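You operate a simulated robot arm through the tools that you are given. There is no shell and no other tool. Be economical: measure what you need, move in short steps, check, and stop when the job is done.

You are at the controls of a simulated two-armed robot. One attempt, no reset.

TASK
Measure the sample plaque's gloss and put the matching master block on the match pad.
Fine: booth on, meter on the plaque with its key toward the match pad, hold it still and press its key once; meter back, booth off; dimmer and tone stay. Set down upright: gloss meter.

Only the result counts: the job must be done as asked and must still hold three seconds after the hand-in. Knocking over, shifting, dropping, spilling or breaking anything else fails it.

THE ROBOT
Two 7-joint arms with two-finger parallel grippers on one trunk, on a base that drives. Base frame: it is fixed to the floor where the robot stands at the start and does not move with it; the origin is under the middle of the robot, x ahead of it, y to its left, z up; the surface under the hand at the start is at about z = 880. Lengths are in mm, angles in rad, forces in N, time in s.
The left shoulder is at the start at [70, 163, 1170], the right one opposite. With the tool pointing down near the work surface each hand reaches from about 400 to 880 mm from the robot's upright axis, wherever it stands, measured 20 degrees to its own side. Places, roughly: booth switch [500, 0, 900]; dimmer knob [600, -100, 900]; face of the sample plaque [700, 300, 900]; meter key [500, 100, 900]; tone switch [500, -100, 900]. Payload 3.43 kg a hand.
Tool frame (each hand has its own): the origin (TCP) lies between the finger pads and is the grasp point; the fingertips stand 34 mm ahead of it; z points along the fingers, y is the line along which they close. Largest opening 128 mm; finger width 24, thickness 12; the body of the gripper, 48 by 130 mm, starts 96 mm behind the TCP.
Orientation is that of the tool frame in the base frame, as a unit quaternion [x, y, z, w]. With the fingers straight down and closing along the base's y, the tool's x points along the base's -x, its y along +y and its z along -z.

THE INTERFACE
- The arms move only by the tool nudge_tool. It takes "left_deltas", "right_deltas" or both (then of equal length, played together; a hand with none holds still); each is a list of rows, each a list of 3 entries, a list of its own where there are three numbers: the shift along the base's x, y, z in mm, then the turn, a rotation vector about the base's x, y, z in degrees, then the closure in counts, from 0 (fully open) to 255 (shut). In form: [[[dx, dy, dz], [wx, wy, wz], gripper], ...]. A call has 1 to 10 rows; each row shifts and turns the commanded pose from where the row before left it. Each row takes 0.2 s and may step no farther than 50 mm and 0.15 rad from the row before; otherwise, or with a gripper value out of range, the whole call is refused. A pose out of reach is approached as far as the arm can. The call stops where the force on the tool passes 40 N (or 10 N more than at its start, if that is more) or the arm is blocked; 0.2 s more then pass. Each finger travels about 153 mm/s and halts on what it meets, pressing with about 38 N; the grip force reading is that of the motor and also rises with nothing between the fingers. The clock runs only during rows and for 0.2 s after the last one: add rows that do not move to give the fingers time. It gives the time, the measured TCP pose, the force on the tool (base axes), the opening and the grip force at its end, in the units of the frame above (readings bear some noise), with the torque about the TCP (base axes, N m) and any sound that the robot's microphone picked up.
- Cameras (640 x 400 px; columns grow to the right, rows downward): "scene" is now at [126.9, 34.8, 1390.3]; the picture's right is [0.39, -0.92, 0.00], its down [-0.59, -0.25, -0.77] and it looks along [0.70, 0.30, -0.64] (base axes); focal length 234 px, centre (320, 200). "left" rides on the left gripper at [76, 11, -160] in its tool frame; the picture's right is [-0.15, 0.99, 0.00], its down [-0.88, -0.13, -0.46] and it looks along [-0.45, -0.07, 0.89] (tool axes); focal length 234 px, centre (320, 200). "right" rides on the right gripper at [76, -11, -160] in its tool frame; the picture's right is [0.15, 0.99, 0.00], its down [-0.88, 0.13, -0.46] and it looks along [-0.45, 0.07, 0.89] (tool axes); focal length 234 px, centre (320, 200).
- get_image(camera): a new picture of that camera. It takes no simulated time.
- lift_body(by): slides the trunk up (or, below 0, down) by that many mm; the arms and the scene camera ride with it, the base frame stays. It gives what a move gives, with no picture.
- roll_base(legs): drives the robot by 1 to 6 legs, each [ahead, left, turn to the left] in mm, mm and rad, along the robot's own axes; the way and the turn of a leg run together, so that a leg with both is an arc; at most 1500 mm and 3.142 rad a leg. The arms and the cameras ride along, it lands a little off, and it stops where it bumps. It gives what a move gives.
- pan_tilt(pan, tilt): turns the head with the scene camera to pan (to the left, within 1.501 rad either way) and tilt (down, from -0.506 to 1.204), counted from straight ahead of the robot. It gives what a move gives.
- point_at(camera, pixels): for up to 12 pixels [column, row] of the newest picture of that camera ("zoom" is the newest enlarged one), the place [x, y, z] in the base frame of the surface seen there, good to about 2 mm. It takes no simulated time.
- zoom(camera, box): a new picture of the part [left, top, right, bottom] of that camera's present view, enlarged. It takes no simulated time.
- finish_job(): hands the job in; it is judged then, once.

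Work in short steps. Measure before you move; look again where a grasp or a placing could have gone wrong, and mend it. You have 80 turns and 70 pictures in all, those below and enlarged ones among them. Open the grippers and draw the arms clear of the work before you hand the job in, unless the task says otherwise; then end with one line.

The tools are called after "Emit:" by a JSON object that holds its "api" and its "payload". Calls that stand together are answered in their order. nudge_tool: Moves the arms, as the interface text tells. Its arguments: {"type":"object","properties":{"left_deltas":{"type":"array","items":{"type":"array"}},"right_deltas":{"type":"array","items":{"type":"array"}}},"required":[]} The other tools are called the same way: lift_body (by) slides the trunk up or down; roll_base (legs) drives the base; pan_tilt (pan, tilt) turns the head that bears the scene camera; get_image (camera) takes a picture; point_at (camera, pixels) gives the place of the surface under pixels of a picture; zoom (camera, box) takes an enlarged picture of a part of a camera's view; finish_job () hands the job in.

At the start:

```text
time_s: 0.0
left_eef_pos: [492.0, 473.6, 1223.6]
left_ee_rot: [-0.001, 1.0, 0.001, -0.001]
left_contact_force: [-0.3, 0.1, 0.2]
left_moment: [-0.01, 0.0, 0.01]
left_finger_gap: 128.0
left_gripper_force: 0.0
right_eef_pos: [436.5, -66.2, 1220.6]
right_ee_rot: [-0.001, 1.0, 0.0, 0.001]
right_contact_force: [-0.1, 0.1, -0.5]
right_moment: [-0.01, -0.01, -0.04]
right_finger_gap: 127.8
right_gripper_force: 0.2
trunk travel left (down, up): [-650.0, 290.0]
robot x, y, heading: [-1.9, 2.0, 0.002]
head pan, tilt: [0.405, 0.696]
```

scene: 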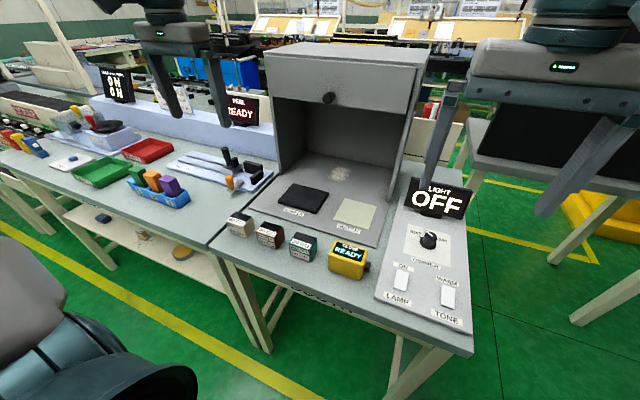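
right: 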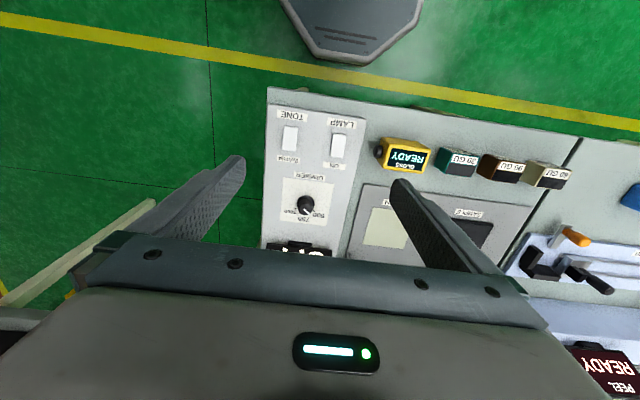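
left: 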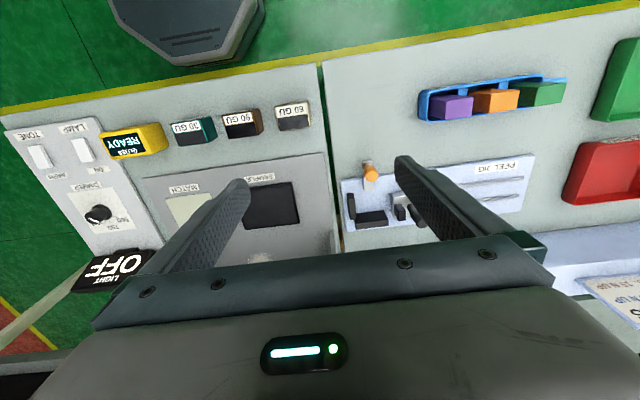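

I take an enlarged look at the booth area: plaque near (303,198), match pad (355,213), meter (348,258), switches (400,280), (447,297).

Emit:
{"api": "zoom", "payload": {"camera": "scene", "box": [210, 160, 480, 330]}}

Emit:
{"api": "point_at", "payload": {"camera": "scene", "pixels": [[303, 198], [355, 213], [349, 250], [368, 266], [400, 280], [447, 297], [428, 239], [303, 239], [270, 229], [240, 218], [289, 184], [372, 210]]}}

```text
2.35 times, centred on (345, 245) of scene
```

zoom: 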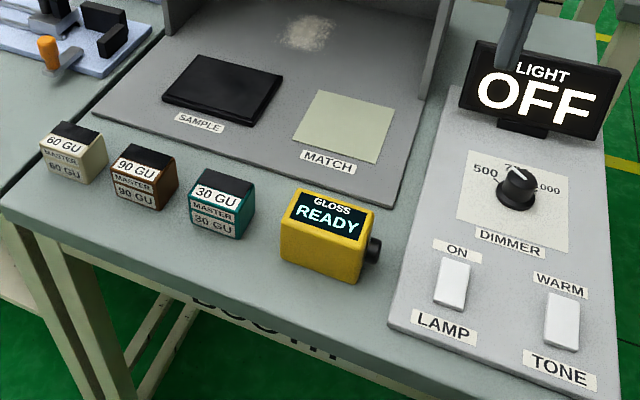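

```text
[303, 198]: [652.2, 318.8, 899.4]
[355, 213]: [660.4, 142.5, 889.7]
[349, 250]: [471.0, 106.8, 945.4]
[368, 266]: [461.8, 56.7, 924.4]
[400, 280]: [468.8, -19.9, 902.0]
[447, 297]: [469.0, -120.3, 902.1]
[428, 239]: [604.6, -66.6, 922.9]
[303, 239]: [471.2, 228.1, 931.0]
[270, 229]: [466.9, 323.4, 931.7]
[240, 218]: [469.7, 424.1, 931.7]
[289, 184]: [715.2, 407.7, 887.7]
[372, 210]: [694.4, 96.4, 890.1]
```

I measure the booth hood, the plaque corners, the meter edges and the block edges in the zoom picture.

Emit:
{"api": "point_at", "payload": {"camera": "zoom", "pixels": [[202, 57], [283, 80], [165, 97], [254, 124], [298, 190], [372, 210], [285, 222], [360, 250], [375, 250], [320, 252], [320, 92], [398, 107]]}}

Emit:
{"api": "point_at", "payload": {"camera": "scene", "pixels": [[270, 82], [395, 118], [268, 60], [400, 72], [328, 98], [280, 150], [385, 180], [266, 195], [375, 245], [340, 172]]}}

Emit:
{"api": "zoom", "payload": {"camera": "right", "box": [260, 90, 580, 290]}}

Emit:
{"api": "zoom", "payload": {"camera": "left", "box": [0, 80, 320, 280]}}

```text
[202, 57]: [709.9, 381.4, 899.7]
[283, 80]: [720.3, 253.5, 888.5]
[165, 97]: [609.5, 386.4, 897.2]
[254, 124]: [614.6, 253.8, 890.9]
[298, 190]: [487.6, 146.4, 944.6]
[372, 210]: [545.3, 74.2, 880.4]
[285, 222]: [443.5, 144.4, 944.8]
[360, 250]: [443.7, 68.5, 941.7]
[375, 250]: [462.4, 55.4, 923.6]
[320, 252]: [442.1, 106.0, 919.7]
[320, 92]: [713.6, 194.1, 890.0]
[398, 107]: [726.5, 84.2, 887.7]
```

```text
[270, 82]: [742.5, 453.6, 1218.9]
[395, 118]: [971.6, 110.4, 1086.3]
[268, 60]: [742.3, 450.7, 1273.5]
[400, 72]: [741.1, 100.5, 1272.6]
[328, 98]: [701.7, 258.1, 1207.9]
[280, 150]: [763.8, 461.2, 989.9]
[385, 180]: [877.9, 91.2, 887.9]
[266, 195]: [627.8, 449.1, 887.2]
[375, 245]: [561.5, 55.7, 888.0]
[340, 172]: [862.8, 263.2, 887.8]
```

```text
2.00 times, centred on (420, 190) of right
```

zoom: 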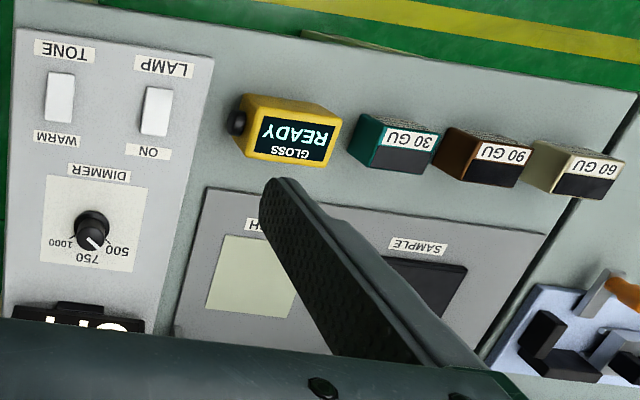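

```text
2.00 times, centred on (160, 180) of left
```

zoom: 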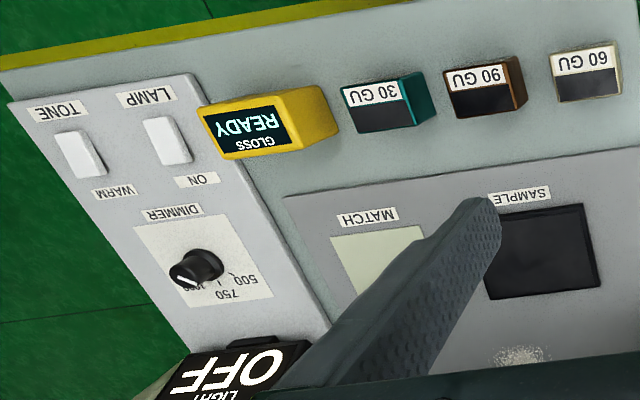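

I measure the rocker ends and meter points in the latest left zoom.

Emit:
{"api": "point_at", "payload": {"camera": "zoom", "pixels": [[155, 120], [168, 141], [182, 161], [147, 122], [173, 118], [80, 153], [318, 90], [335, 128], [210, 105], [225, 150], [290, 150], [425, 95]]}}

Emit:
{"api": "zoom", "payload": {"camera": "scene", "box": [320, 230, 480, 330]}}

```text
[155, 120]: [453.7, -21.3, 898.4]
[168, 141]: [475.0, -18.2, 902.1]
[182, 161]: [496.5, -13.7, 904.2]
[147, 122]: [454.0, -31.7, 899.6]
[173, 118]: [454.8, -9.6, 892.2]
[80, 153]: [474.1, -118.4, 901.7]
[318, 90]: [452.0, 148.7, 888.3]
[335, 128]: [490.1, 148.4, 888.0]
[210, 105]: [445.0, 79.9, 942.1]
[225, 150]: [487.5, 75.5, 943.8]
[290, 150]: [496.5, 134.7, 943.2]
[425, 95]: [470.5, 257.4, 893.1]
```

```text
4.00 times, centred on (400, 280) of scene
```

zoom: 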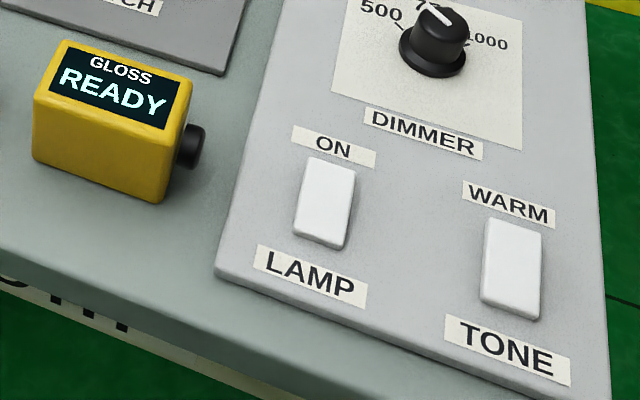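

Right rocker far end is raised (off), so I close the right hand and bring it above (490,-19.5); meanwhile the left hand starts yawing -90° so its fingers close along x.

Emit:
{"api": "nudge_tool", "payload": {"right_deltas": [[[10, 10, -20], [0, 0, 0], 255], [[10, 10, -40], [0, 0, 0], 255], [[10, 10, -40], [0, 0, 0], 255], [[10, 10, -40], [0, 0, 0], 255], [[13.5, 6.7, -40], [0, 0, 0], 255], [[0, 0, -40], [0, 0, 0], 255], [[0, 0, -30], [0, 0, 0], 255], [[0, 0, -10], [0, 0, 0], 255], [[0, 0, 0], [0, 0, 0], 255], [[0, 0, 0], [0, 0, 0], 255]], "left_deltas": [[[0, 0, 0], [0, 0, -8.4], 0], [[0, 0, 0], [0, 0, -8.4], 0], [[0, 0, 0], [0, 0, -8.4], 0], [[0, 0, 0], [0, 0, -8.4], 0], [[0, 0, 0], [0, 0, -8.4], 0], [[0, 0, 0], [0, 0, -8.4], 0], [[0, 0, 0], [0, 0, -8.4], 0], [[0, 0, 0], [0, 0, -8.4], 0], [[0, 0, 0], [0, 0, -8.4], 0], [[0, 0, 0], [0, 0, -8.4], 0]]}}

```text
time_s: 2.2
left_eef_pos: [493.3, 474.6, 1222.2]
left_ee_rot: [0.67, 0.743, 0.0, -0.001]
left_contact_force: [-0.1, -0.5, -0.1]
left_moment: [-0.01, 0.0, 0.01]
left_finger_gap: 128.2
left_gripper_force: 0.1
right_eef_pos: [491.2, -20.6, 962.4]
right_ee_rot: [-0.001, 1.0, 0.0, 0.0]
right_contact_force: [-0.1, -0.3, 0.0]
right_moment: [0.03, 0.0, 0.04]
right_finger_gap: 0.0
right_gripper_force: 33.2
trunk travel left (down, up): [-650.0, 290.0]
robot x, y, heading: [0.9, 4.5, -0.0]
head pan, tilt: [0.405, 0.696]
```

Tip is at about z 928, 24 above the rocker. I press down in small steps and then lift back; left finishes its yaw.

Emit:
{"api": "nudge_tool", "payload": {"right_deltas": [[[0, 0, -12], [0, 0, 0], 255], [[0, 0, -10], [0, 0, 0], 255], [[0, 0, -4], [0, 0, 0], 255], [[0, 0, -3], [0, 0, 0], 255], [[0, 0, -3], [0, 0, 0], 255], [[0, 0, 0], [0, 0, 0], 255]], "left_deltas": [[[0, 0, 0], [0, 0, -6], 0], [[0, 0, 0], [0, 0, 0], 0], [[0, 0, 0], [0, 0, 0], 0], [[0, 0, 0], [0, 0, 0], 0], [[0, 0, 0], [0, 0, 0], 0], [[0, 0, 0], [0, 0, 0], 0]]}}

Emit:
{"api": "get_image", "payload": {"camera": "scene"}}

```text
time_s: 3.3
left_eef_pos: [492.4, 473.7, 1222.6]
left_ee_rot: [0.707, 0.707, 0.001, 0.0]
left_contact_force: [0.3, 0.1, 0.6]
left_moment: [0.01, 0.03, 0.01]
left_finger_gap: 128.0
left_gripper_force: 0.0
right_eef_pos: [491.3, -20.3, 937.1]
right_ee_rot: [0.0, 1.0, 0.003, 0.004]
right_contact_force: [-5.3, -2.4, 17.2]
right_moment: [-0.16, 0.35, -0.01]
right_finger_gap: 0.0
right_gripper_force: 33.4
trunk travel left (down, up): [-650.0, 290.0]
robot x, y, heading: [0.4, -2.3, -0.001]
head pan, tilt: [0.405, 0.696]
heard: click
stopped in row 5 (right hand): the force on the tool passed its limit at 46 N (the readings are from after the stop); the commanded pose is now the measured one
```

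```text
62 pictures are left
```

scene: 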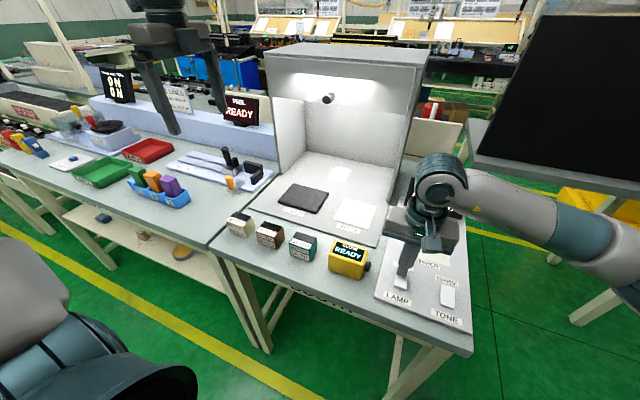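

The light is on with one click. I lift the right hand and draw it to -y while the left travels above the meter at (470,107).

Emit:
{"api": "nudge_tool", "payload": {"right_deltas": [[[0, 0, 40], [0, 0, 0], 255], [[0, 0, 50], [0, 0, 0], 255], [[0, 0, 50], [0, 0, 0], 255], [[0, -40, 30], [0, 0, 0], 255], [[0, -40, 0], [0, 0, 0], 255], [[0, -40, 0], [0, 0, 0], 255], [[0, -40, 0], [0, 0, 0], 255], [[0, -40, 0], [0, 0, 0], 255], [[0, 0, 0], [0, 0, 255], 255]]}}

```text
refused: row 9 steps farther than a row can; nothing moved
```

Fixing a typo in the last row and adding the left hand's travel.

Emit:
{"api": "nudge_tool", "payload": {"right_deltas": [[[0, 0, 40], [0, 0, 0], 255], [[0, 0, 50], [0, 0, 0], 255], [[0, 0, 50], [0, 0, 0], 255], [[0, -40, 30], [0, 0, 0], 255], [[0, -40, 0], [0, 0, 0], 255], [[0, -40, 0], [0, 0, 0], 255], [[0, -40, 0], [0, 0, 0], 255], [[0, -40, 0], [0, 0, 0], 255], [[0, 0, 0], [0, 0, 0], 255], [[0, 0, 0], [0, 0, 0], 255]], "left_deltas": [[[-2, 0, 0], [0, 0, 0], 70], [[0, -37, -20], [0, 0, 0], 70], [[0, -40, -20], [0, 0, 0], 70], [[0, -40, -20], [0, 0, 0], 70], [[-10, -40, -20], [0, 0, 0], 70], [[-10, -40, -20], [0, 0, 0], 70], [[0, -40, -20], [0, 0, 0], 70], [[0, -40, -20], [0, 0, 0], 70], [[0, -45, 0], [0, 0, 0], 70], [[0, -45, 0], [0, 0, 0], 70]]}}

Emit:
{"api": "get_image", "payload": {"camera": "left"}}

Emit:
{"api": "get_image", "payload": {"camera": "scene"}}

```text
time_s: 5.5
left_eef_pos: [472.4, 118.1, 1081.9]
left_ee_rot: [0.706, 0.708, 0.0, -0.001]
left_contact_force: [0.7, -0.5, 0.8]
left_moment: [0.03, 0.06, 0.01]
left_finger_gap: 92.9
left_gripper_force: 0.0
left hand out of reach, approached as far as the arm can: row 10
right_eef_pos: [494.5, -220.9, 1103.6]
right_ee_rot: [0.0, 1.0, 0.003, 0.003]
right_contact_force: [0.3, 0.2, -0.1]
right_moment: [-0.02, 0.03, 0.0]
right_finger_gap: 0.0
right_gripper_force: 32.9
trunk travel left (down, up): [-650.0, 290.0]
robot x, y, heading: [1.0, -1.6, -0.0]
head pan, tilt: [0.405, 0.696]
```

```text
61 pictures are left
```

left: 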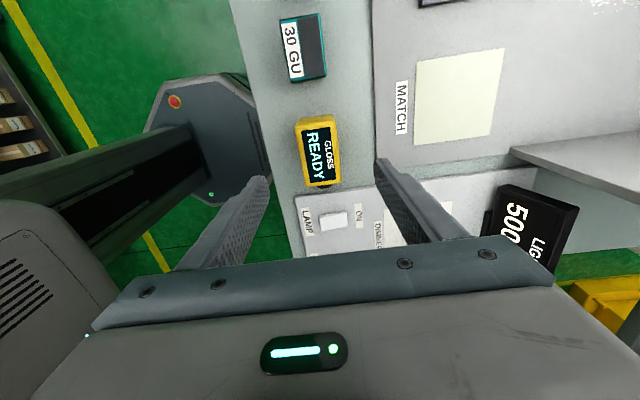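

```text
60 pictures are left
```

scene: 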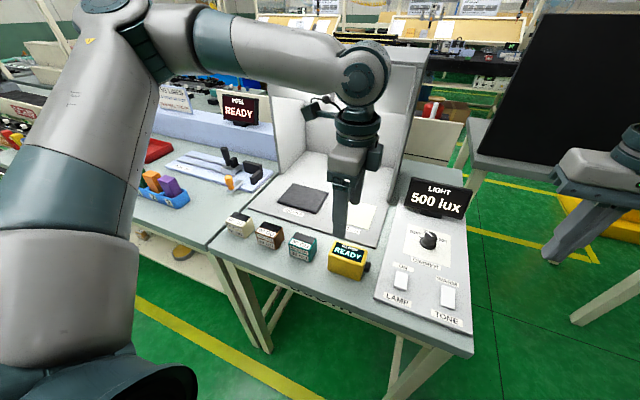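

The left hand is at its inner reach limit (y 118), so I drive the base 80 mm to the right to get margin.

Emit:
{"api": "roll_base", "payload": {"legs": [[0, -80, 0]]}}

```text
time_s: 6.6
left_eef_pos: [470.1, 41.0, 1082.4]
left_ee_rot: [0.707, 0.708, 0.0, 0.0]
left_contact_force: [0.6, -0.3, 0.6]
left_moment: [0.01, 0.01, 0.03]
left_finger_gap: 93.0
left_gripper_force: 0.0
right_eef_pos: [491.9, -298.3, 1104.8]
right_ee_rot: [0.001, 1.0, 0.002, 0.005]
right_contact_force: [0.0, -1.1, 0.3]
right_moment: [0.04, 0.03, -0.01]
right_finger_gap: 0.0
right_gripper_force: 33.4
trunk travel left (down, up): [-650.0, 290.0]
robot x, y, heading: [-0.2, -76.6, -0.001]
head pan, tilt: [0.405, 0.696]
```

Now the left hand moves to y 109 and down to about z 965 for a check before straddling fully.

Emit:
{"api": "nudge_tool", "payload": {"left_deltas": [[[0, 34, 0], [0, 0, 0], 70], [[0, 34, 0], [0, 0, 0], 70], [[0, 0, -40], [0, 0, 0], 70], [[0, 0, -30], [0, 0, 0], 70], [[0, 0, -20], [0, 0, 0], 70], [[0, 0, 0], [0, 0, 0], 70]]}}

Emit:
{"api": "get_image", "payload": {"camera": "left"}}

Emit:
{"api": "get_image", "payload": {"camera": "scene"}}

```text
time_s: 8.0
left_eef_pos: [471.0, 108.6, 990.9]
left_ee_rot: [0.707, 0.708, -0.001, 0.001]
left_contact_force: [0.0, -0.8, -0.4]
left_moment: [0.03, -0.02, 0.01]
left_finger_gap: 92.6
left_gripper_force: 0.1
right_eef_pos: [491.7, -297.6, 1105.5]
right_ee_rot: [0.001, 1.0, 0.003, 0.003]
right_contact_force: [0.1, 0.9, -0.1]
right_moment: [-0.03, 0.01, -0.02]
right_finger_gap: 0.0
right_gripper_force: 32.9
trunk travel left (down, up): [-650.0, 290.0]
robot x, y, heading: [-0.7, -82.6, -0.005]
head pan, tilt: [0.405, 0.696]
```

```text
59 pictures are left
```

left: 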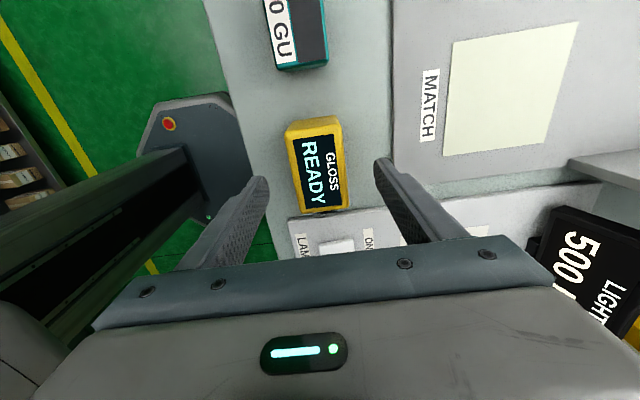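

```text
58 pictures are left
```

scene: 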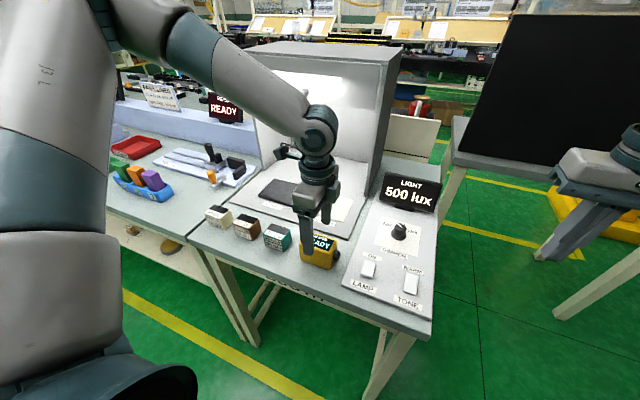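

The fingers (x) straddle the meter evenly in the left view. I descend to z 921, close, and wait.

Emit:
{"api": "nudge_tool", "payload": {"left_deltas": [[[0, 0, -35], [0, 0, 0], 70], [[0, 0, -25], [0, 0, 0], 70], [[0, 0, -10], [0, 0, 0], 70], [[0, 0, 0], [0, 0, 0], 110], [[0, 0, 0], [0, 0, 0], 255], [[0, 0, 0], [0, 0, 0], 255], [[0, 0, 0], [0, 0, 0], 255]]}}

Emit:
{"api": "get_image", "payload": {"camera": "left"}}

```text
time_s: 9.6
left_eef_pos: [471.7, 109.2, 922.2]
left_ee_rot: [0.706, 0.708, 0.0, 0.0]
left_contact_force: [-0.1, -0.1, 1.0]
left_moment: [0.01, 0.01, -0.01]
left_finger_gap: 51.7
left_gripper_force: 37.8
right_eef_pos: [492.5, -299.2, 1104.7]
right_ee_rot: [0.0, 1.0, 0.002, 0.004]
right_contact_force: [0.5, 0.2, -0.5]
right_moment: [0.04, 0.01, -0.01]
right_finger_gap: 0.3
right_gripper_force: 33.0
trunk travel left (down, up): [-650.0, 290.0]
robot x, y, heading: [2.0, -77.0, -0.0]
head pan, tilt: [0.405, 0.696]
```

```text
57 pictures are left
```

left: 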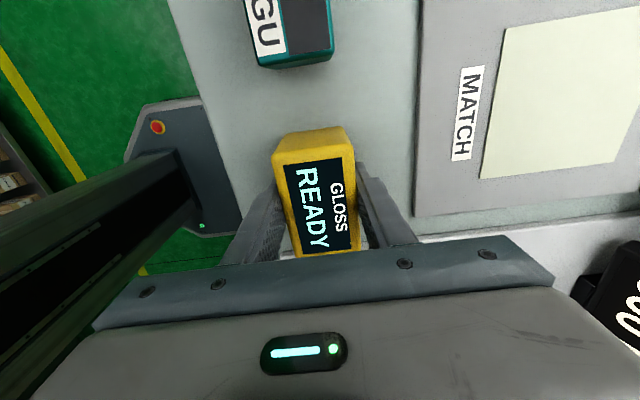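

Held at 51.7 mm; home pose is TCP (471,109,922). I lift 90 mm and carry it to over the plaque centre (657,320).

Emit:
{"api": "nudge_tool", "payload": {"left_deltas": [[[0, 0, 20], [0, 0, 0], 255], [[0, 0, 40], [0, 0, 0], 255], [[0, 0, 30], [0, 0, 0], 255], [[30, 35, 0], [0, 0, 0], 255], [[30, 35, 0], [0, 0, 0], 255], [[30, 35, 0], [0, 0, 0], 255], [[32, 35, 0], [0, 0, 0], 255], [[32, 35, 0], [0, 0, 0], 255], [[32, 36, 0], [0, 0, 0], 255], [[0, 0, 0], [0, 0, 0], 255]]}}

Emit:
{"api": "get_image", "payload": {"camera": "scene"}}

Emit:
{"api": "get_image", "payload": {"camera": "left"}}

```text
time_s: 11.8
left_eef_pos: [654.4, 317.8, 1013.0]
left_ee_rot: [0.707, 0.707, 0.0, 0.0]
left_contact_force: [0.5, 0.5, -2.5]
left_moment: [0.04, 0.0, 0.02]
left_finger_gap: 51.8
left_gripper_force: 37.8
right_eef_pos: [492.3, -297.9, 1105.3]
right_ee_rot: [0.001, 1.0, 0.003, 0.004]
right_contact_force: [0.4, -0.5, -0.5]
right_moment: [0.02, -0.03, 0.0]
right_finger_gap: 0.0
right_gripper_force: 33.0
trunk travel left (down, up): [-650.0, 290.0]
robot x, y, heading: [-1.8, -76.9, 0.002]
head pan, tilt: [0.405, 0.696]
```

```text
56 pictures are left
```

scene: 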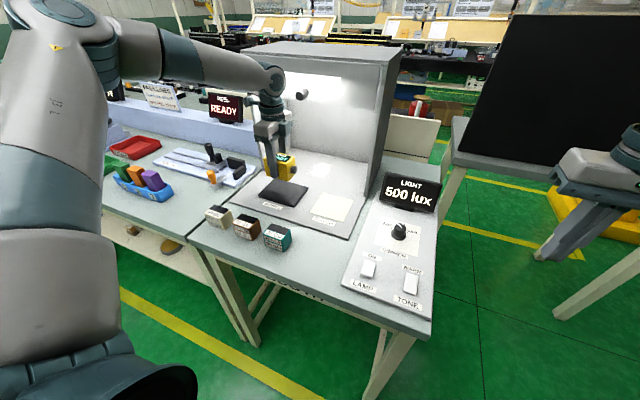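

```text
55 pictures are left
```

left: 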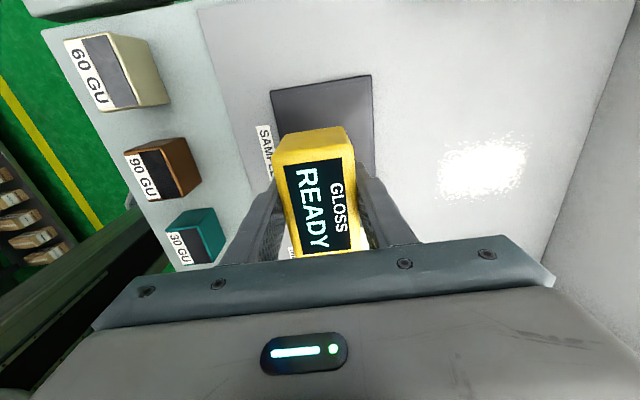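

The meter hangs over the plaque, away from the hood knob. I lower it to contact around z 942.

Emit:
{"api": "nudge_tool", "payload": {"left_deltas": [[[2, 2, -35], [0, 0, 0], 255], [[0, 0, -25], [0, 0, 0], 255], [[0, 0, -7], [0, 0, 0], 255], [[0, 0, -2], [0, 0, 0], 255], [[0, 0, -2], [0, 0, 0], 255], [[0, 0, 0], [0, 0, 0], 255]]}}

Emit:
{"api": "zoom", "payload": {"camera": "scene", "box": [200, 120, 380, 240]}}

```text
time_s: 13.2
left_eef_pos: [658.8, 321.4, 941.1]
left_ee_rot: [0.707, 0.708, 0.0, 0.0]
left_contact_force: [-0.8, -0.7, -2.5]
left_moment: [-0.01, -0.03, 0.02]
left_finger_gap: 51.7
left_gripper_force: 38.3
right_eef_pos: [492.7, -297.8, 1105.2]
right_ee_rot: [0.0, 1.0, 0.003, 0.004]
right_contact_force: [0.1, -0.7, 0.7]
right_moment: [-0.02, 0.0, -0.01]
right_finger_gap: 0.1
right_gripper_force: 32.9
trunk travel left (down, up): [-650.0, 290.0]
robot x, y, heading: [1.2, -77.0, 0.001]
head pan, tilt: [0.405, 0.696]
```

```text
3.33 times, centred on (290, 180) of scene
```

zoom: 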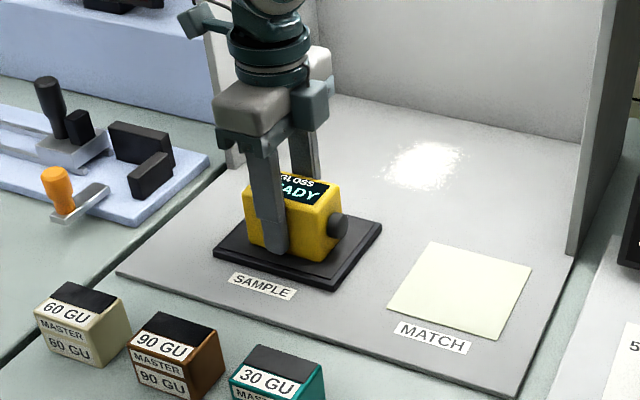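

Force still shows the hanging weight (-2.5 N), so it's not resting. I lower by 1 mm steps.

Emit:
{"api": "nudge_tool", "payload": {"left_deltas": [[[0, 0, -1], [0, 0, 0], 255], [[0, 0, -1], [0, 0, 0], 255], [[0, 0, 0], [0, 0, 0], 255]]}}

Emit:
{"api": "point_at", "payload": {"camera": "zoom", "pixels": [[336, 228], [345, 225], [330, 240], [320, 245], [235, 245], [360, 248]]}}

```text
time_s: 14.0
left_eef_pos: [657.5, 321.4, 940.0]
left_ee_rot: [0.706, 0.708, 0.001, 0.001]
left_contact_force: [2.6, 1.9, 8.1]
left_moment: [-0.2, 0.17, -0.03]
left_finger_gap: 51.8
left_gripper_force: 38.0
right_eef_pos: [490.7, -299.1, 1105.1]
right_ee_rot: [0.001, 1.0, 0.002, 0.005]
right_contact_force: [-0.8, 0.8, 0.1]
right_moment: [-0.05, -0.01, -0.04]
right_finger_gap: 0.5
right_gripper_force: 32.2
trunk travel left (down, up): [-650.0, 290.0]
robot x, y, heading: [-3.4, -79.5, -0.002]
head pan, tilt: [0.405, 0.696]
```

```text
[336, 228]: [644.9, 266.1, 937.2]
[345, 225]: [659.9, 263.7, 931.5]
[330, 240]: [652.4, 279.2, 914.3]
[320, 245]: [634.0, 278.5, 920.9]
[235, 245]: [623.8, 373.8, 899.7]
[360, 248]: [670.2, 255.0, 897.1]
```

Now it rests on the plaque (about 8 N). I zoom on the key to find its centre.

Emit:
{"api": "zoom", "payload": {"camera": "scene", "box": [260, 165, 324, 205]}}

Emit:
{"api": "point_at", "payload": {"camera": "zoom", "pixels": [[403, 210], [413, 225], [423, 210], [413, 195], [430, 222], [413, 240]]}}

```text
10.00 times, centred on (292, 185) of scene
```

zoom: 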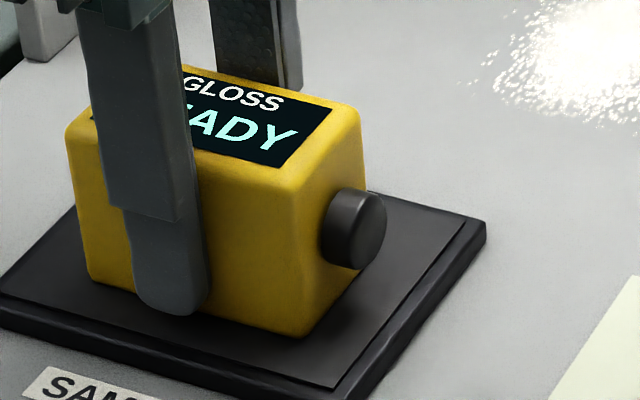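

```text
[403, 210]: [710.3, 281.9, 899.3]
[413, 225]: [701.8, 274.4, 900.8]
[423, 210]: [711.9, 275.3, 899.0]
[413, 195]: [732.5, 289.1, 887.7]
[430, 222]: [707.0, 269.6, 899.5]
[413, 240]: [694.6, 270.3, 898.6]
```

Emit:
{"api": "point_at", "payload": {"camera": "zoom", "pixels": [[370, 230], [355, 240], [378, 215], [370, 200], [355, 263], [335, 200]]}}

```text
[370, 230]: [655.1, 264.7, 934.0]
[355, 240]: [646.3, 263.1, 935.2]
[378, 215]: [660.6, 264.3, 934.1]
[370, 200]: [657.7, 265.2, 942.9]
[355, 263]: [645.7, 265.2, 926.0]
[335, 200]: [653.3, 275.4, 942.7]
```

Key face centre is at about (656,264,934). I tilt the right hand 45° (fingers toward +y) while moving it toward y 100 at height.

Emit:
{"api": "nudge_tool", "payload": {"right_deltas": [[[16, 40, 0], [7.5, 0, 0], 255], [[16, 40, 0], [7.5, 0, 0], 255], [[16, 40, 0], [7.5, 0, 0], 255], [[16, 40, 0], [7.5, 0, 0], 255], [[16, 40, 0], [7.5, 0, 0], 255], [[16, 40, 0], [7.5, 0, 0], 255], [[16, 40, 0], [0, 0, 0], 255], [[16, 40, 0], [0, 0, 0], 255], [[16, 40, 0], [0, 0, 0], 255], [[20, 40, 0], [0, 0, 0], 255]]}}

Emit:
{"api": "get_image", "payload": {"camera": "scene"}}

```text
time_s: 16.2
left_eef_pos: [657.2, 321.1, 939.9]
left_ee_rot: [0.707, 0.707, 0.001, 0.001]
left_contact_force: [0.2, -0.4, 11.6]
left_moment: [-0.04, 0.37, -0.02]
left_finger_gap: 51.9
left_gripper_force: 37.9
right_eef_pos: [656.0, 102.6, 1106.9]
right_ee_rot: [0.003, 0.923, 0.385, 0.003]
right_contact_force: [-0.3, 0.0, 0.6]
right_moment: [-0.01, 0.02, 0.0]
right_finger_gap: 0.1
right_gripper_force: 32.9
trunk travel left (down, up): [-650.0, 290.0]
robot x, y, heading: [0.0, -75.3, 0.002]
head pan, tilt: [0.405, 0.696]
```

```text
52 pictures are left
```

scene: 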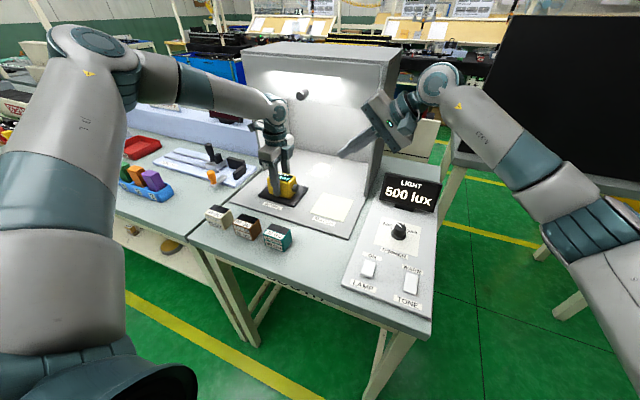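

Path is clear. I bring the right tip to just short of the key: TCP (656,212,950).

Emit:
{"api": "nudge_tool", "payload": {"right_deltas": [[[0, 20, -30], [0, 0, 0], 255], [[0, 20, -30], [0, 0, 0], 255], [[0, 20, -30], [0, 0, 0], 255], [[0, 20, -30], [0, 0, 0], 255], [[0, 20, -30], [0, 0, 0], 255], [[0, 9, -7], [0, 0, 0], 255], [[0, 0, 0], [0, 0, 0], 255]]}}

Emit:
{"api": "zoom", "payload": {"camera": "scene", "box": [230, 120, 390, 220]}}

Emit:
{"api": "get_image", "payload": {"camera": "right"}}

```text
time_s: 17.8
left_eef_pos: [656.0, 320.8, 940.3]
left_ee_rot: [0.707, 0.708, 0.001, 0.001]
left_contact_force: [-0.6, -1.9, 11.8]
left_moment: [-0.22, 0.26, -0.07]
left_finger_gap: 51.7
left_gripper_force: 37.9
right_eef_pos: [656.5, 208.6, 947.0]
right_ee_rot: [0.002, 0.923, 0.385, 0.004]
right_contact_force: [0.6, 0.0, -0.2]
right_moment: [-0.04, 0.02, 0.0]
right_finger_gap: 0.0
right_gripper_force: 33.0
trunk travel left (down, up): [-650.0, 290.0]
robot x, y, heading: [-2.8, -77.0, 0.001]
head pan, tilt: [0.405, 0.696]
```

```text
4.00 times, centred on (310, 170) of scene
```

zoom: 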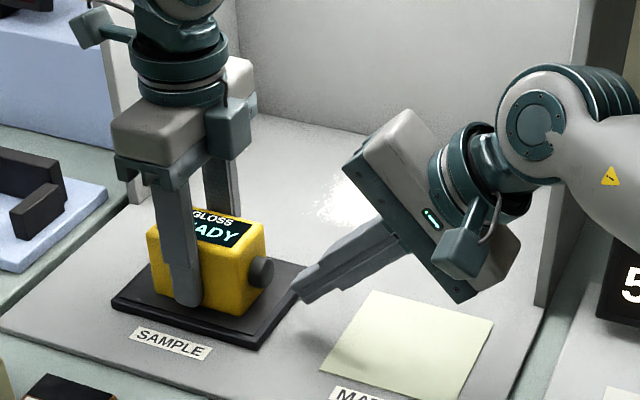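

```text
50 pictures are left
```

right: 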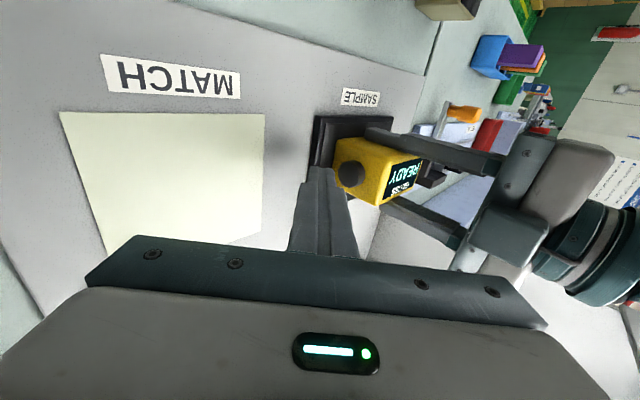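

I check the actual tip position against the key.

Emit:
{"api": "point_at", "payload": {"camera": "zoom", "pixels": [[300, 278], [293, 289], [303, 298], [262, 275], [310, 270], [266, 265]]}}

Emit:
{"api": "point_at", "payload": {"camera": "right", "pixels": [[318, 172], [318, 185], [327, 172], [310, 173], [350, 175], [345, 170]]}}

```text
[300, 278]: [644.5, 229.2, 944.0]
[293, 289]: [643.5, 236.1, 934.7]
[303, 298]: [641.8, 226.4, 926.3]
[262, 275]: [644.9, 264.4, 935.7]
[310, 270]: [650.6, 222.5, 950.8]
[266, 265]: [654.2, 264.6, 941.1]
```

```text
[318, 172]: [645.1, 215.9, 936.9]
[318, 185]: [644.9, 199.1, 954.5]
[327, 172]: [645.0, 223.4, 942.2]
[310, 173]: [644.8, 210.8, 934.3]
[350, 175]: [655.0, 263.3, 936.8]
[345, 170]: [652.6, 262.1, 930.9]
```

Tip corner is at y≈237, z≈934, level with the key. I advance 22 mm then in 1.5 mm steps.

Emit:
{"api": "nudge_tool", "payload": {"right_deltas": [[[0, 12, 0], [0, 0, 0], 255], [[0, 10, 0], [0, 0, 0], 255], [[0, 2, 0], [0, 0, 0], 255], [[0, 1.5, 0], [0, 0, 0], 255], [[0, 1.5, 0], [0, 0, 0], 255]]}}

```text
time_s: 19.0
left_eef_pos: [657.0, 321.2, 939.7]
left_ee_rot: [0.707, 0.707, 0.001, 0.0]
left_contact_force: [-1.0, 2.5, 12.2]
left_moment: [-0.35, 0.17, -0.01]
left_finger_gap: 51.9
left_gripper_force: 38.3
right_eef_pos: [655.7, 237.0, 948.9]
right_ee_rot: [0.002, 0.923, 0.385, 0.005]
right_contact_force: [1.5, -4.6, -0.8]
right_moment: [-0.07, -0.03, -0.04]
right_finger_gap: 0.0
right_gripper_force: 33.2
trunk travel left (down, up): [-650.0, 290.0]
robot x, y, heading: [0.7, -80.2, 0.002]
head pan, tilt: [0.405, 0.696]
heard: click
```

A click was heard with 4.6 N on the tip. I look at the display before moving anything.

Emit:
{"api": "get_image", "payload": {"camera": "left"}}

Emit:
{"api": "zoom", "payload": {"camera": "scene", "box": [260, 160, 324, 200]}}

```text
49 pictures are left
```

left: 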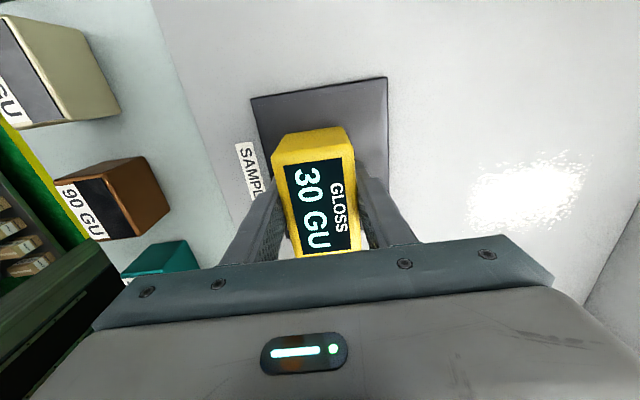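

```text
10.00 times, centred on (292, 180) of scene
```

zoom: 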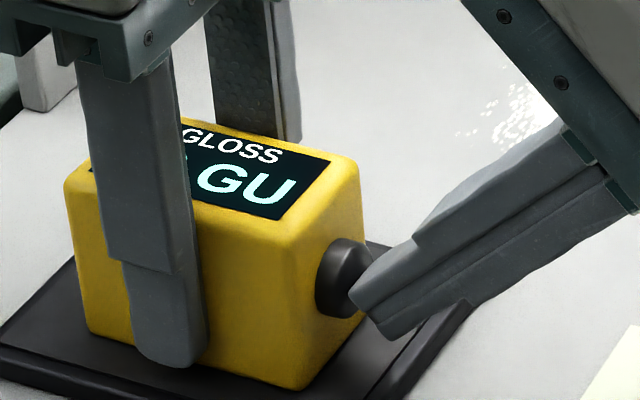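

Reading: 30 GU. I withdraw the right tip straight back, then up and away, holding the meter still.

Emit:
{"api": "nudge_tool", "payload": {"right_deltas": [[[0, -15, 0], [0, 0, 0], 255], [[0, -20, 10], [0, 0, 0], 255], [[0, -25, 35], [0, 0, 0], 255], [[0, -25, 40], [0, 0, 0], 255], [[0, -25, 40], [0, 0, 0], 255], [[-10, -35, 30], [0, 0, 0], 255], [[-15, -40, 0], [0, 0, 0], 255], [[-15, -40, 0], [0, 0, 0], 255], [[-15, -40, 0], [0, 0, 0], 255], [[-15, -40, 0], [0, 0, 0], 255]]}}

Emit:
{"api": "get_image", "payload": {"camera": "left"}}

```text
time_s: 21.2
left_eef_pos: [656.3, 320.5, 940.8]
left_ee_rot: [0.707, 0.708, 0.0, 0.0]
left_contact_force: [-3.3, 0.8, 13.0]
left_moment: [-0.28, -0.05, 0.06]
left_finger_gap: 51.7
left_gripper_force: 37.7
right_eef_pos: [585.7, -70.2, 1104.9]
right_ee_rot: [0.002, 0.923, 0.385, 0.003]
right_contact_force: [-0.3, 0.5, 0.4]
right_moment: [0.03, 0.02, 0.03]
right_finger_gap: 0.0
right_gripper_force: 33.2
trunk travel left (down, up): [-650.0, 290.0]
robot x, y, heading: [-0.6, -78.7, -0.004]
head pan, tilt: [0.405, 0.696]
```

```text
47 pictures are left
```

left: 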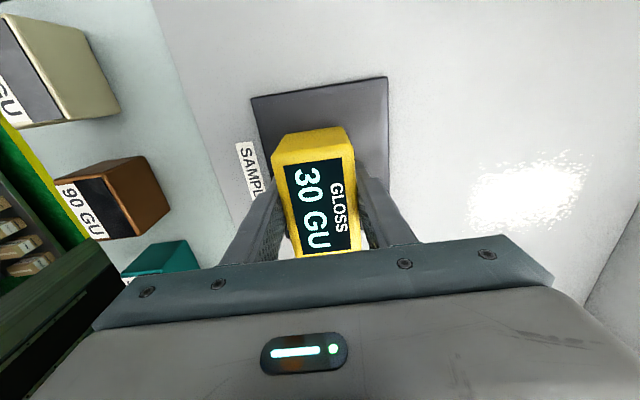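

Still 30 GU. I lift the meter and carry it back above its home (471,109); the right hand untilts and backs off.

Emit:
{"api": "nudge_tool", "payload": {"left_deltas": [[[0, 0, 20], [0, 0, 0], 255], [[0, 0, 40], [0, 0, 0], 255], [[0, 0, 12], [0, 0, 0], 255], [[-31, -35, 0], [0, 0, 0], 255], [[-31, -35, 0], [0, 0, 0], 255], [[-31, -35, 0], [0, 0, 0], 255], [[-31, -35, 0], [0, 0, 0], 255], [[-31, -36, 0], [0, 0, 0], 255], [[-31, -36, 0], [0, 0, 0], 255], [[0, 0, 0], [0, 0, 0], 255]], "right_deltas": [[[-15, -35, 0], [-7.5, 0, 0], 255], [[-15, -35, 0], [-7.5, 0, 0], 255], [[-15, -35, 0], [-7.5, 0, 0], 255], [[-15, -35, 0], [-7.5, 0, 0], 255], [[-15, -35, 0], [-7.5, 0, 0], 255], [[-15, -35, 0], [-7.5, 0, 0], 255], [[0, -10, 0], [0, 0, 0], 255], [[0, 0, 0], [0, 0, 0], 255], [[0, 0, 0], [0, 0, 0], 255], [[0, 0, 0], [0, 0, 0], 255]]}}

```text
time_s: 23.4
left_eef_pos: [471.1, 109.6, 1011.1]
left_ee_rot: [0.707, 0.708, 0.0, 0.001]
left_contact_force: [0.5, -0.5, -2.1]
left_moment: [-0.02, 0.03, -0.01]
left_finger_gap: 51.6
left_gripper_force: 38.1
right_eef_pos: [495.8, -286.6, 1102.8]
right_ee_rot: [0.001, 1.0, 0.001, 0.003]
right_contact_force: [-0.4, 0.4, 0.3]
right_moment: [0.02, 0.0, 0.02]
right_finger_gap: 0.2
right_gripper_force: 33.5
trunk travel left (down, up): [-650.0, 290.0]
robot x, y, heading: [1.4, -82.1, -0.001]
head pan, tilt: [0.405, 0.696]
```

Lower to home height 922, ending with 1 mm steps to sense contact.

Emit:
{"api": "nudge_tool", "payload": {"left_deltas": [[[0, 0, -40], [0, 0, 0], 255], [[0, 0, -30], [0, 0, 0], 255], [[0, 0, -15], [0, 0, 0], 255], [[0, 0, -3], [0, 0, 0], 255], [[0, 0, -1], [0, 0, 0], 255], [[0, 0, 0], [0, 0, 0], 255]]}}

```text
time_s: 24.8
left_eef_pos: [472.7, 108.9, 922.9]
left_ee_rot: [0.706, 0.708, 0.0, 0.0]
left_contact_force: [0.9, 0.3, 1.1]
left_moment: [0.19, 0.02, -0.03]
left_finger_gap: 51.7
left_gripper_force: 37.7
right_eef_pos: [494.6, -287.3, 1103.6]
right_ee_rot: [0.001, 1.0, 0.003, 0.004]
right_contact_force: [0.5, 0.0, 0.4]
right_moment: [0.03, 0.01, 0.0]
right_finger_gap: 0.0
right_gripper_force: 33.3
trunk travel left (down, up): [-650.0, 290.0]
robot x, y, heading: [-0.4, -77.5, -0.001]
head pan, tilt: [0.405, 0.696]
```

Contact is made (force from -2 to +1 N). Lower one more millimetre, then open to 92 mm and check.

Emit:
{"api": "nudge_tool", "payload": {"left_deltas": [[[0, 0, -0.8], [0, 0, 0], 255], [[0, 0, 0], [0, 0, 140], 255]]}}

Emit:
{"api": "nudge_tool", "payload": {"left_deltas": [[[0, 0, -0.8], [0, 0, 0], 255], [[0, 0, 0], [0, 0, 0], 140], [[0, 0, 0], [0, 0, 0], 110], [[0, 0, 0], [0, 0, 0], 70], [[0, 0, 0], [0, 0, 0], 70], [[0, 0, 20], [0, 0, 0], 70], [[0, 0, 40], [0, 0, 0], 70], [[0, 0, 40], [0, 0, 0], 70]]}}

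Emit:
{"api": "get_image", "payload": {"camera": "left"}}

Emit:
{"api": "get_image", "payload": {"camera": "scene"}}

```text
refused: row 2 steps farther than a row can; nothing moved
```

```text
time_s: 26.6
left_eef_pos: [470.5, 109.3, 1021.0]
left_ee_rot: [0.707, 0.707, 0.0, 0.0]
left_contact_force: [0.0, 1.0, 0.5]
left_moment: [0.0, 0.01, 0.02]
left_finger_gap: 92.4
left_gripper_force: 0.2
right_eef_pos: [495.1, -287.7, 1103.9]
right_ee_rot: [0.002, 1.0, 0.003, 0.004]
right_contact_force: [0.1, 0.2, -0.1]
right_moment: [0.03, -0.04, -0.04]
right_finger_gap: 0.0
right_gripper_force: 32.8
trunk travel left (down, up): [-650.0, 290.0]
robot x, y, heading: [2.1, -77.3, 0.001]
head pan, tilt: [0.405, 0.696]
```

```text
46 pictures are left
```

left: 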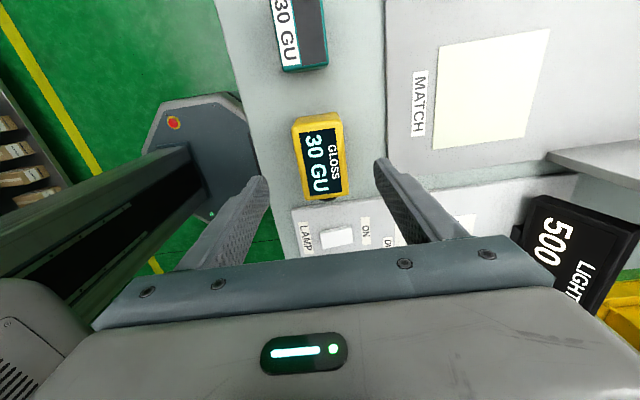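

```text
45 pictures are left
```

scene: 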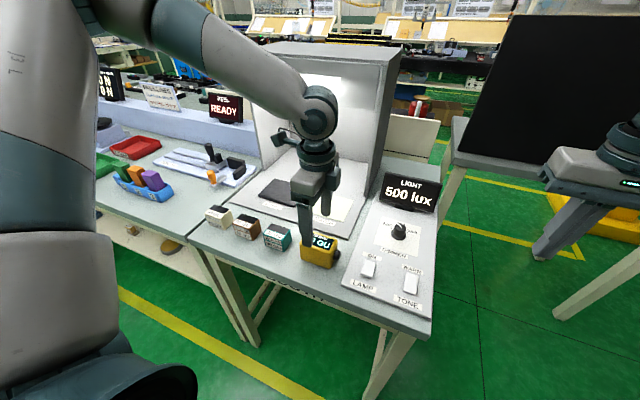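

Meter is upright back home. Next I move the left hand above the teal 30 GU block and look.

Emit:
{"api": "nudge_tool", "payload": {"left_deltas": [[[0, 40, 30], [0, 0, 0], 70], [[0, 40, 0], [0, 0, 0], 70], [[0, 40, 0], [0, 0, 0], 70], [[0, 0, 0], [0, 0, 0], 70]]}}

Emit:
{"api": "zoom", "payload": {"camera": "scene", "box": [200, 180, 360, 280]}}

Emit:
{"api": "get_image", "payload": {"camera": "left"}}

```text
time_s: 27.6
left_eef_pos: [473.1, 228.0, 1052.8]
left_ee_rot: [0.707, 0.707, 0.0, 0.0]
left_contact_force: [-0.2, -0.1, -0.2]
left_moment: [0.02, -0.02, 0.02]
left_finger_gap: 92.9
left_gripper_force: 0.0
right_eef_pos: [494.5, -286.6, 1103.1]
right_ee_rot: [0.001, 1.0, 0.002, 0.004]
right_contact_force: [0.1, -0.7, -0.9]
right_moment: [0.01, -0.03, 0.01]
right_finger_gap: 0.0
right_gripper_force: 33.1
trunk travel left (down, up): [-650.0, 290.0]
robot x, y, heading: [0.4, -75.8, -0.0]
head pan, tilt: [0.405, 0.696]
```

```text
4.00 times, centred on (280, 230) of scene
```

zoom: 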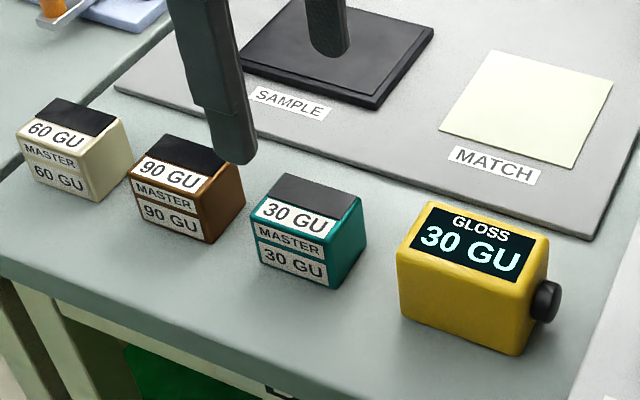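

```text
43 pictures are left
```

left: 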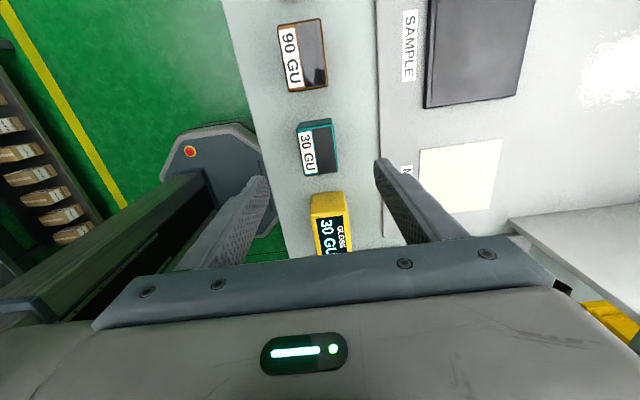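

I measure the block's and the match pad's corners.

Emit:
{"api": "point_at", "payload": {"camera": "zoom", "pixels": [[282, 178], [357, 197], [256, 213], [325, 235], [352, 240], [330, 280], [492, 55], [608, 82], [443, 127], [568, 163], [300, 196], [290, 255]]}}

Emit:
{"api": "point_at", "payload": {"camera": "left", "pixels": [[302, 130], [303, 172], [330, 122], [335, 168], [422, 152], [500, 142], [423, 210], [490, 207]]}}

```text
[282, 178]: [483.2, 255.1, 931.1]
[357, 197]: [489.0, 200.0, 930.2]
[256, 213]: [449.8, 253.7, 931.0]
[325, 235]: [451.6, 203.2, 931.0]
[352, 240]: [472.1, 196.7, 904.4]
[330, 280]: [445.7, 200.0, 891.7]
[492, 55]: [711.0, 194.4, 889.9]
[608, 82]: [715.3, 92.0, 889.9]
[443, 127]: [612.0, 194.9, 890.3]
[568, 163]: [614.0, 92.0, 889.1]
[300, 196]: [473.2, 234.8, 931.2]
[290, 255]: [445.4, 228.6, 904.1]
```

```text
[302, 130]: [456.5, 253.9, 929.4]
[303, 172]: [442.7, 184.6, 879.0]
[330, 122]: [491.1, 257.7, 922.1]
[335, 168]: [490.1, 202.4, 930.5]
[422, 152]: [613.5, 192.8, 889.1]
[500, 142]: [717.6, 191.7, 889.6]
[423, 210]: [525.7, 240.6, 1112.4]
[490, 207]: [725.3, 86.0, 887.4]
```

Block: x 446–492, y 198–257, top 931; pad centre (663,143.5,890). I descend over the block to z 920, and grip.

Emit:
{"api": "nudge_tool", "payload": {"left_deltas": [[[-3, 0, -40], [0, 0, 0], 70], [[0, 0, -40], [0, 0, 0], 70], [[0, 0, -35], [0, 0, 0], 70], [[0, 0, -17], [0, 0, 0], 70], [[0, 0, 0], [0, 0, 0], 70], [[0, 0, 0], [0, 0, 0], 120], [[0, 0, 0], [0, 0, 0], 255], [[0, 0, 0], [0, 0, 0], 255], [[0, 0, 0], [0, 0, 0], 255]]}}

Emit:
{"api": "get_image", "payload": {"camera": "left"}}

```text
time_s: 29.6
left_eef_pos: [471.4, 229.4, 919.6]
left_ee_rot: [0.707, 0.707, 0.0, 0.0]
left_contact_force: [-1.0, -0.4, -0.3]
left_moment: [0.05, -0.04, 0.02]
left_finger_gap: 44.5
left_gripper_force: 38.1
right_eef_pos: [494.8, -286.6, 1103.1]
right_ee_rot: [0.001, 1.0, 0.002, 0.003]
right_contact_force: [0.0, -0.5, -0.2]
right_moment: [-0.03, -0.03, 0.01]
right_finger_gap: 0.0
right_gripper_force: 33.2
trunk travel left (down, up): [-650.0, 290.0]
robot x, y, heading: [-1.6, -78.4, 0.003]
head pan, tilt: [0.405, 0.696]
```

```text
42 pictures are left
```

left: 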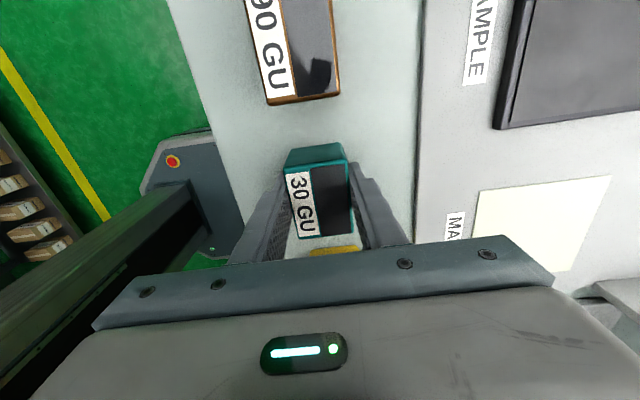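

Gripped at 44.5 mm. I lift 90 and carry to above the pad centre (663,144).

Emit:
{"api": "nudge_tool", "payload": {"left_deltas": [[[0, 0, 20], [0, 0, 0], 255], [[0, 0, 40], [0, 0, 0], 255], [[0, 0, 30], [0, 0, 0], 255], [[40, -10, 0], [0, 0, 0], 255], [[40, -15, 0], [0, 0, 0], 255], [[40, -20, 0], [0, 0, 0], 255], [[40, -20, 0], [0, 0, 0], 255], [[32, -20, 0], [0, 0, 0], 255], [[0, 0, 0], [0, 0, 0], 255], [[0, 0, 0], [0, 0, 0], 255]]}}

Emit:
{"api": "get_image", "payload": {"camera": "scene"}}

```text
time_s: 31.8
left_eef_pos: [661.3, 144.5, 1009.0]
left_ee_rot: [0.706, 0.708, 0.0, 0.0]
left_contact_force: [0.5, 0.2, -1.6]
left_moment: [-0.03, 0.03, -0.02]
left_finger_gap: 44.5
left_gripper_force: 38.0
right_eef_pos: [495.2, -286.3, 1102.0]
right_ee_rot: [0.002, 1.0, 0.003, 0.004]
right_contact_force: [-0.1, 0.0, -0.4]
right_moment: [0.01, 0.03, 0.02]
right_finger_gap: 0.0
right_gripper_force: 32.8
trunk travel left (down, up): [-650.0, 290.0]
robot x, y, heading: [-4.5, -77.8, -0.0]
head pan, tilt: [0.405, 0.696]
```

```text
41 pictures are left
```

scene: 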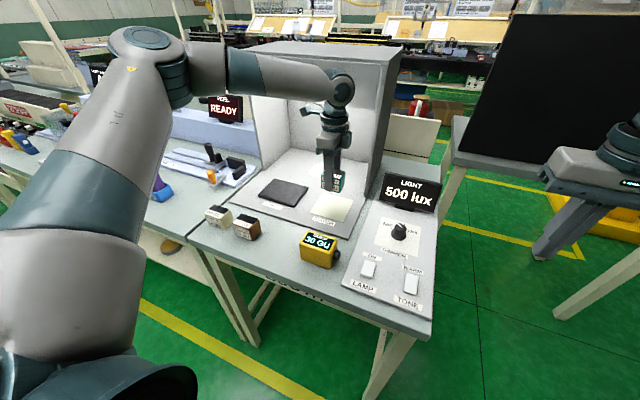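

Now lower to about z 930 with small final steps.

Emit:
{"api": "nudge_tool", "payload": {"left_deltas": [[[0, 0, -40], [0, 0, 0], 255], [[0, 0, -25], [0, 0, 0], 255], [[0, 0, -10], [0, 0, 0], 255], [[0, 0, -3], [0, 0, 0], 255], [[0, 0, -1], [0, 0, 0], 255], [[0, 0, 0], [0, 0, 0], 255]]}}

```text
time_s: 33.2
left_eef_pos: [646.6, 158.0, 936.4]
left_ee_rot: [0.707, 0.707, 0.0, 0.001]
left_contact_force: [-1.1, -0.9, -1.9]
left_moment: [-0.02, 0.02, 0.01]
left_finger_gap: 44.5
left_gripper_force: 38.0
left hand out of reach, approached as far as the arm can: row 1, 2, 3
right_eef_pos: [495.2, -287.1, 1102.1]
right_ee_rot: [0.001, 1.0, 0.002, 0.004]
right_contact_force: [1.1, -0.7, -0.3]
right_moment: [0.03, -0.04, -0.03]
right_finger_gap: 0.1
right_gripper_force: 32.8
trunk travel left (down, up): [-650.0, 290.0]
robot x, y, heading: [0.9, -76.3, 0.002]
head pan, tilt: [0.405, 0.696]
```

The left arm can't quite reach there (it drifted to 646,158). I lift again, then drive the base 100 mm to the right for a better arm posture.

Emit:
{"api": "nudge_tool", "payload": {"left_deltas": [[[0, 0, 40], [0, 0, 0], 255], [[0, 0, 40], [0, 0, 0], 255], [[0, 0, 0], [0, 0, 0], 255]]}}

Emit:
{"api": "roll_base", "payload": {"legs": [[0, -50, 0]]}}

```text
time_s: 34.0
left_eef_pos: [646.1, 158.1, 1015.9]
left_ee_rot: [0.706, 0.708, 0.0, 0.0]
left_contact_force: [0.3, 0.2, -1.3]
left_moment: [-0.04, 0.02, 0.0]
left_finger_gap: 44.2
left_gripper_force: 38.3
right_eef_pos: [497.0, -285.5, 1103.1]
right_ee_rot: [0.001, 1.0, 0.003, 0.004]
right_contact_force: [0.6, 0.0, 0.0]
right_moment: [-0.01, 0.0, -0.02]
right_finger_gap: 0.0
right_gripper_force: 32.4
trunk travel left (down, up): [-650.0, 290.0]
robot x, y, heading: [1.9, -74.7, -0.003]
head pan, tilt: [0.405, 0.696]
```

```text
time_s: 34.9
left_eef_pos: [645.0, 112.1, 1014.7]
left_ee_rot: [0.706, 0.708, -0.001, 0.001]
left_contact_force: [-0.3, 0.4, -1.3]
left_moment: [-0.02, -0.03, 0.01]
left_finger_gap: 44.6
left_gripper_force: 38.2
right_eef_pos: [496.4, -332.8, 1102.9]
right_ee_rot: [0.0, 1.0, 0.002, 0.002]
right_contact_force: [-0.5, -0.2, -0.5]
right_moment: [-0.04, -0.03, 0.0]
right_finger_gap: 0.0
right_gripper_force: 32.3
trunk travel left (down, up): [-650.0, 290.0]
robot x, y, heading: [1.4, -126.4, 0.001]
head pan, tilt: [0.405, 0.696]
```

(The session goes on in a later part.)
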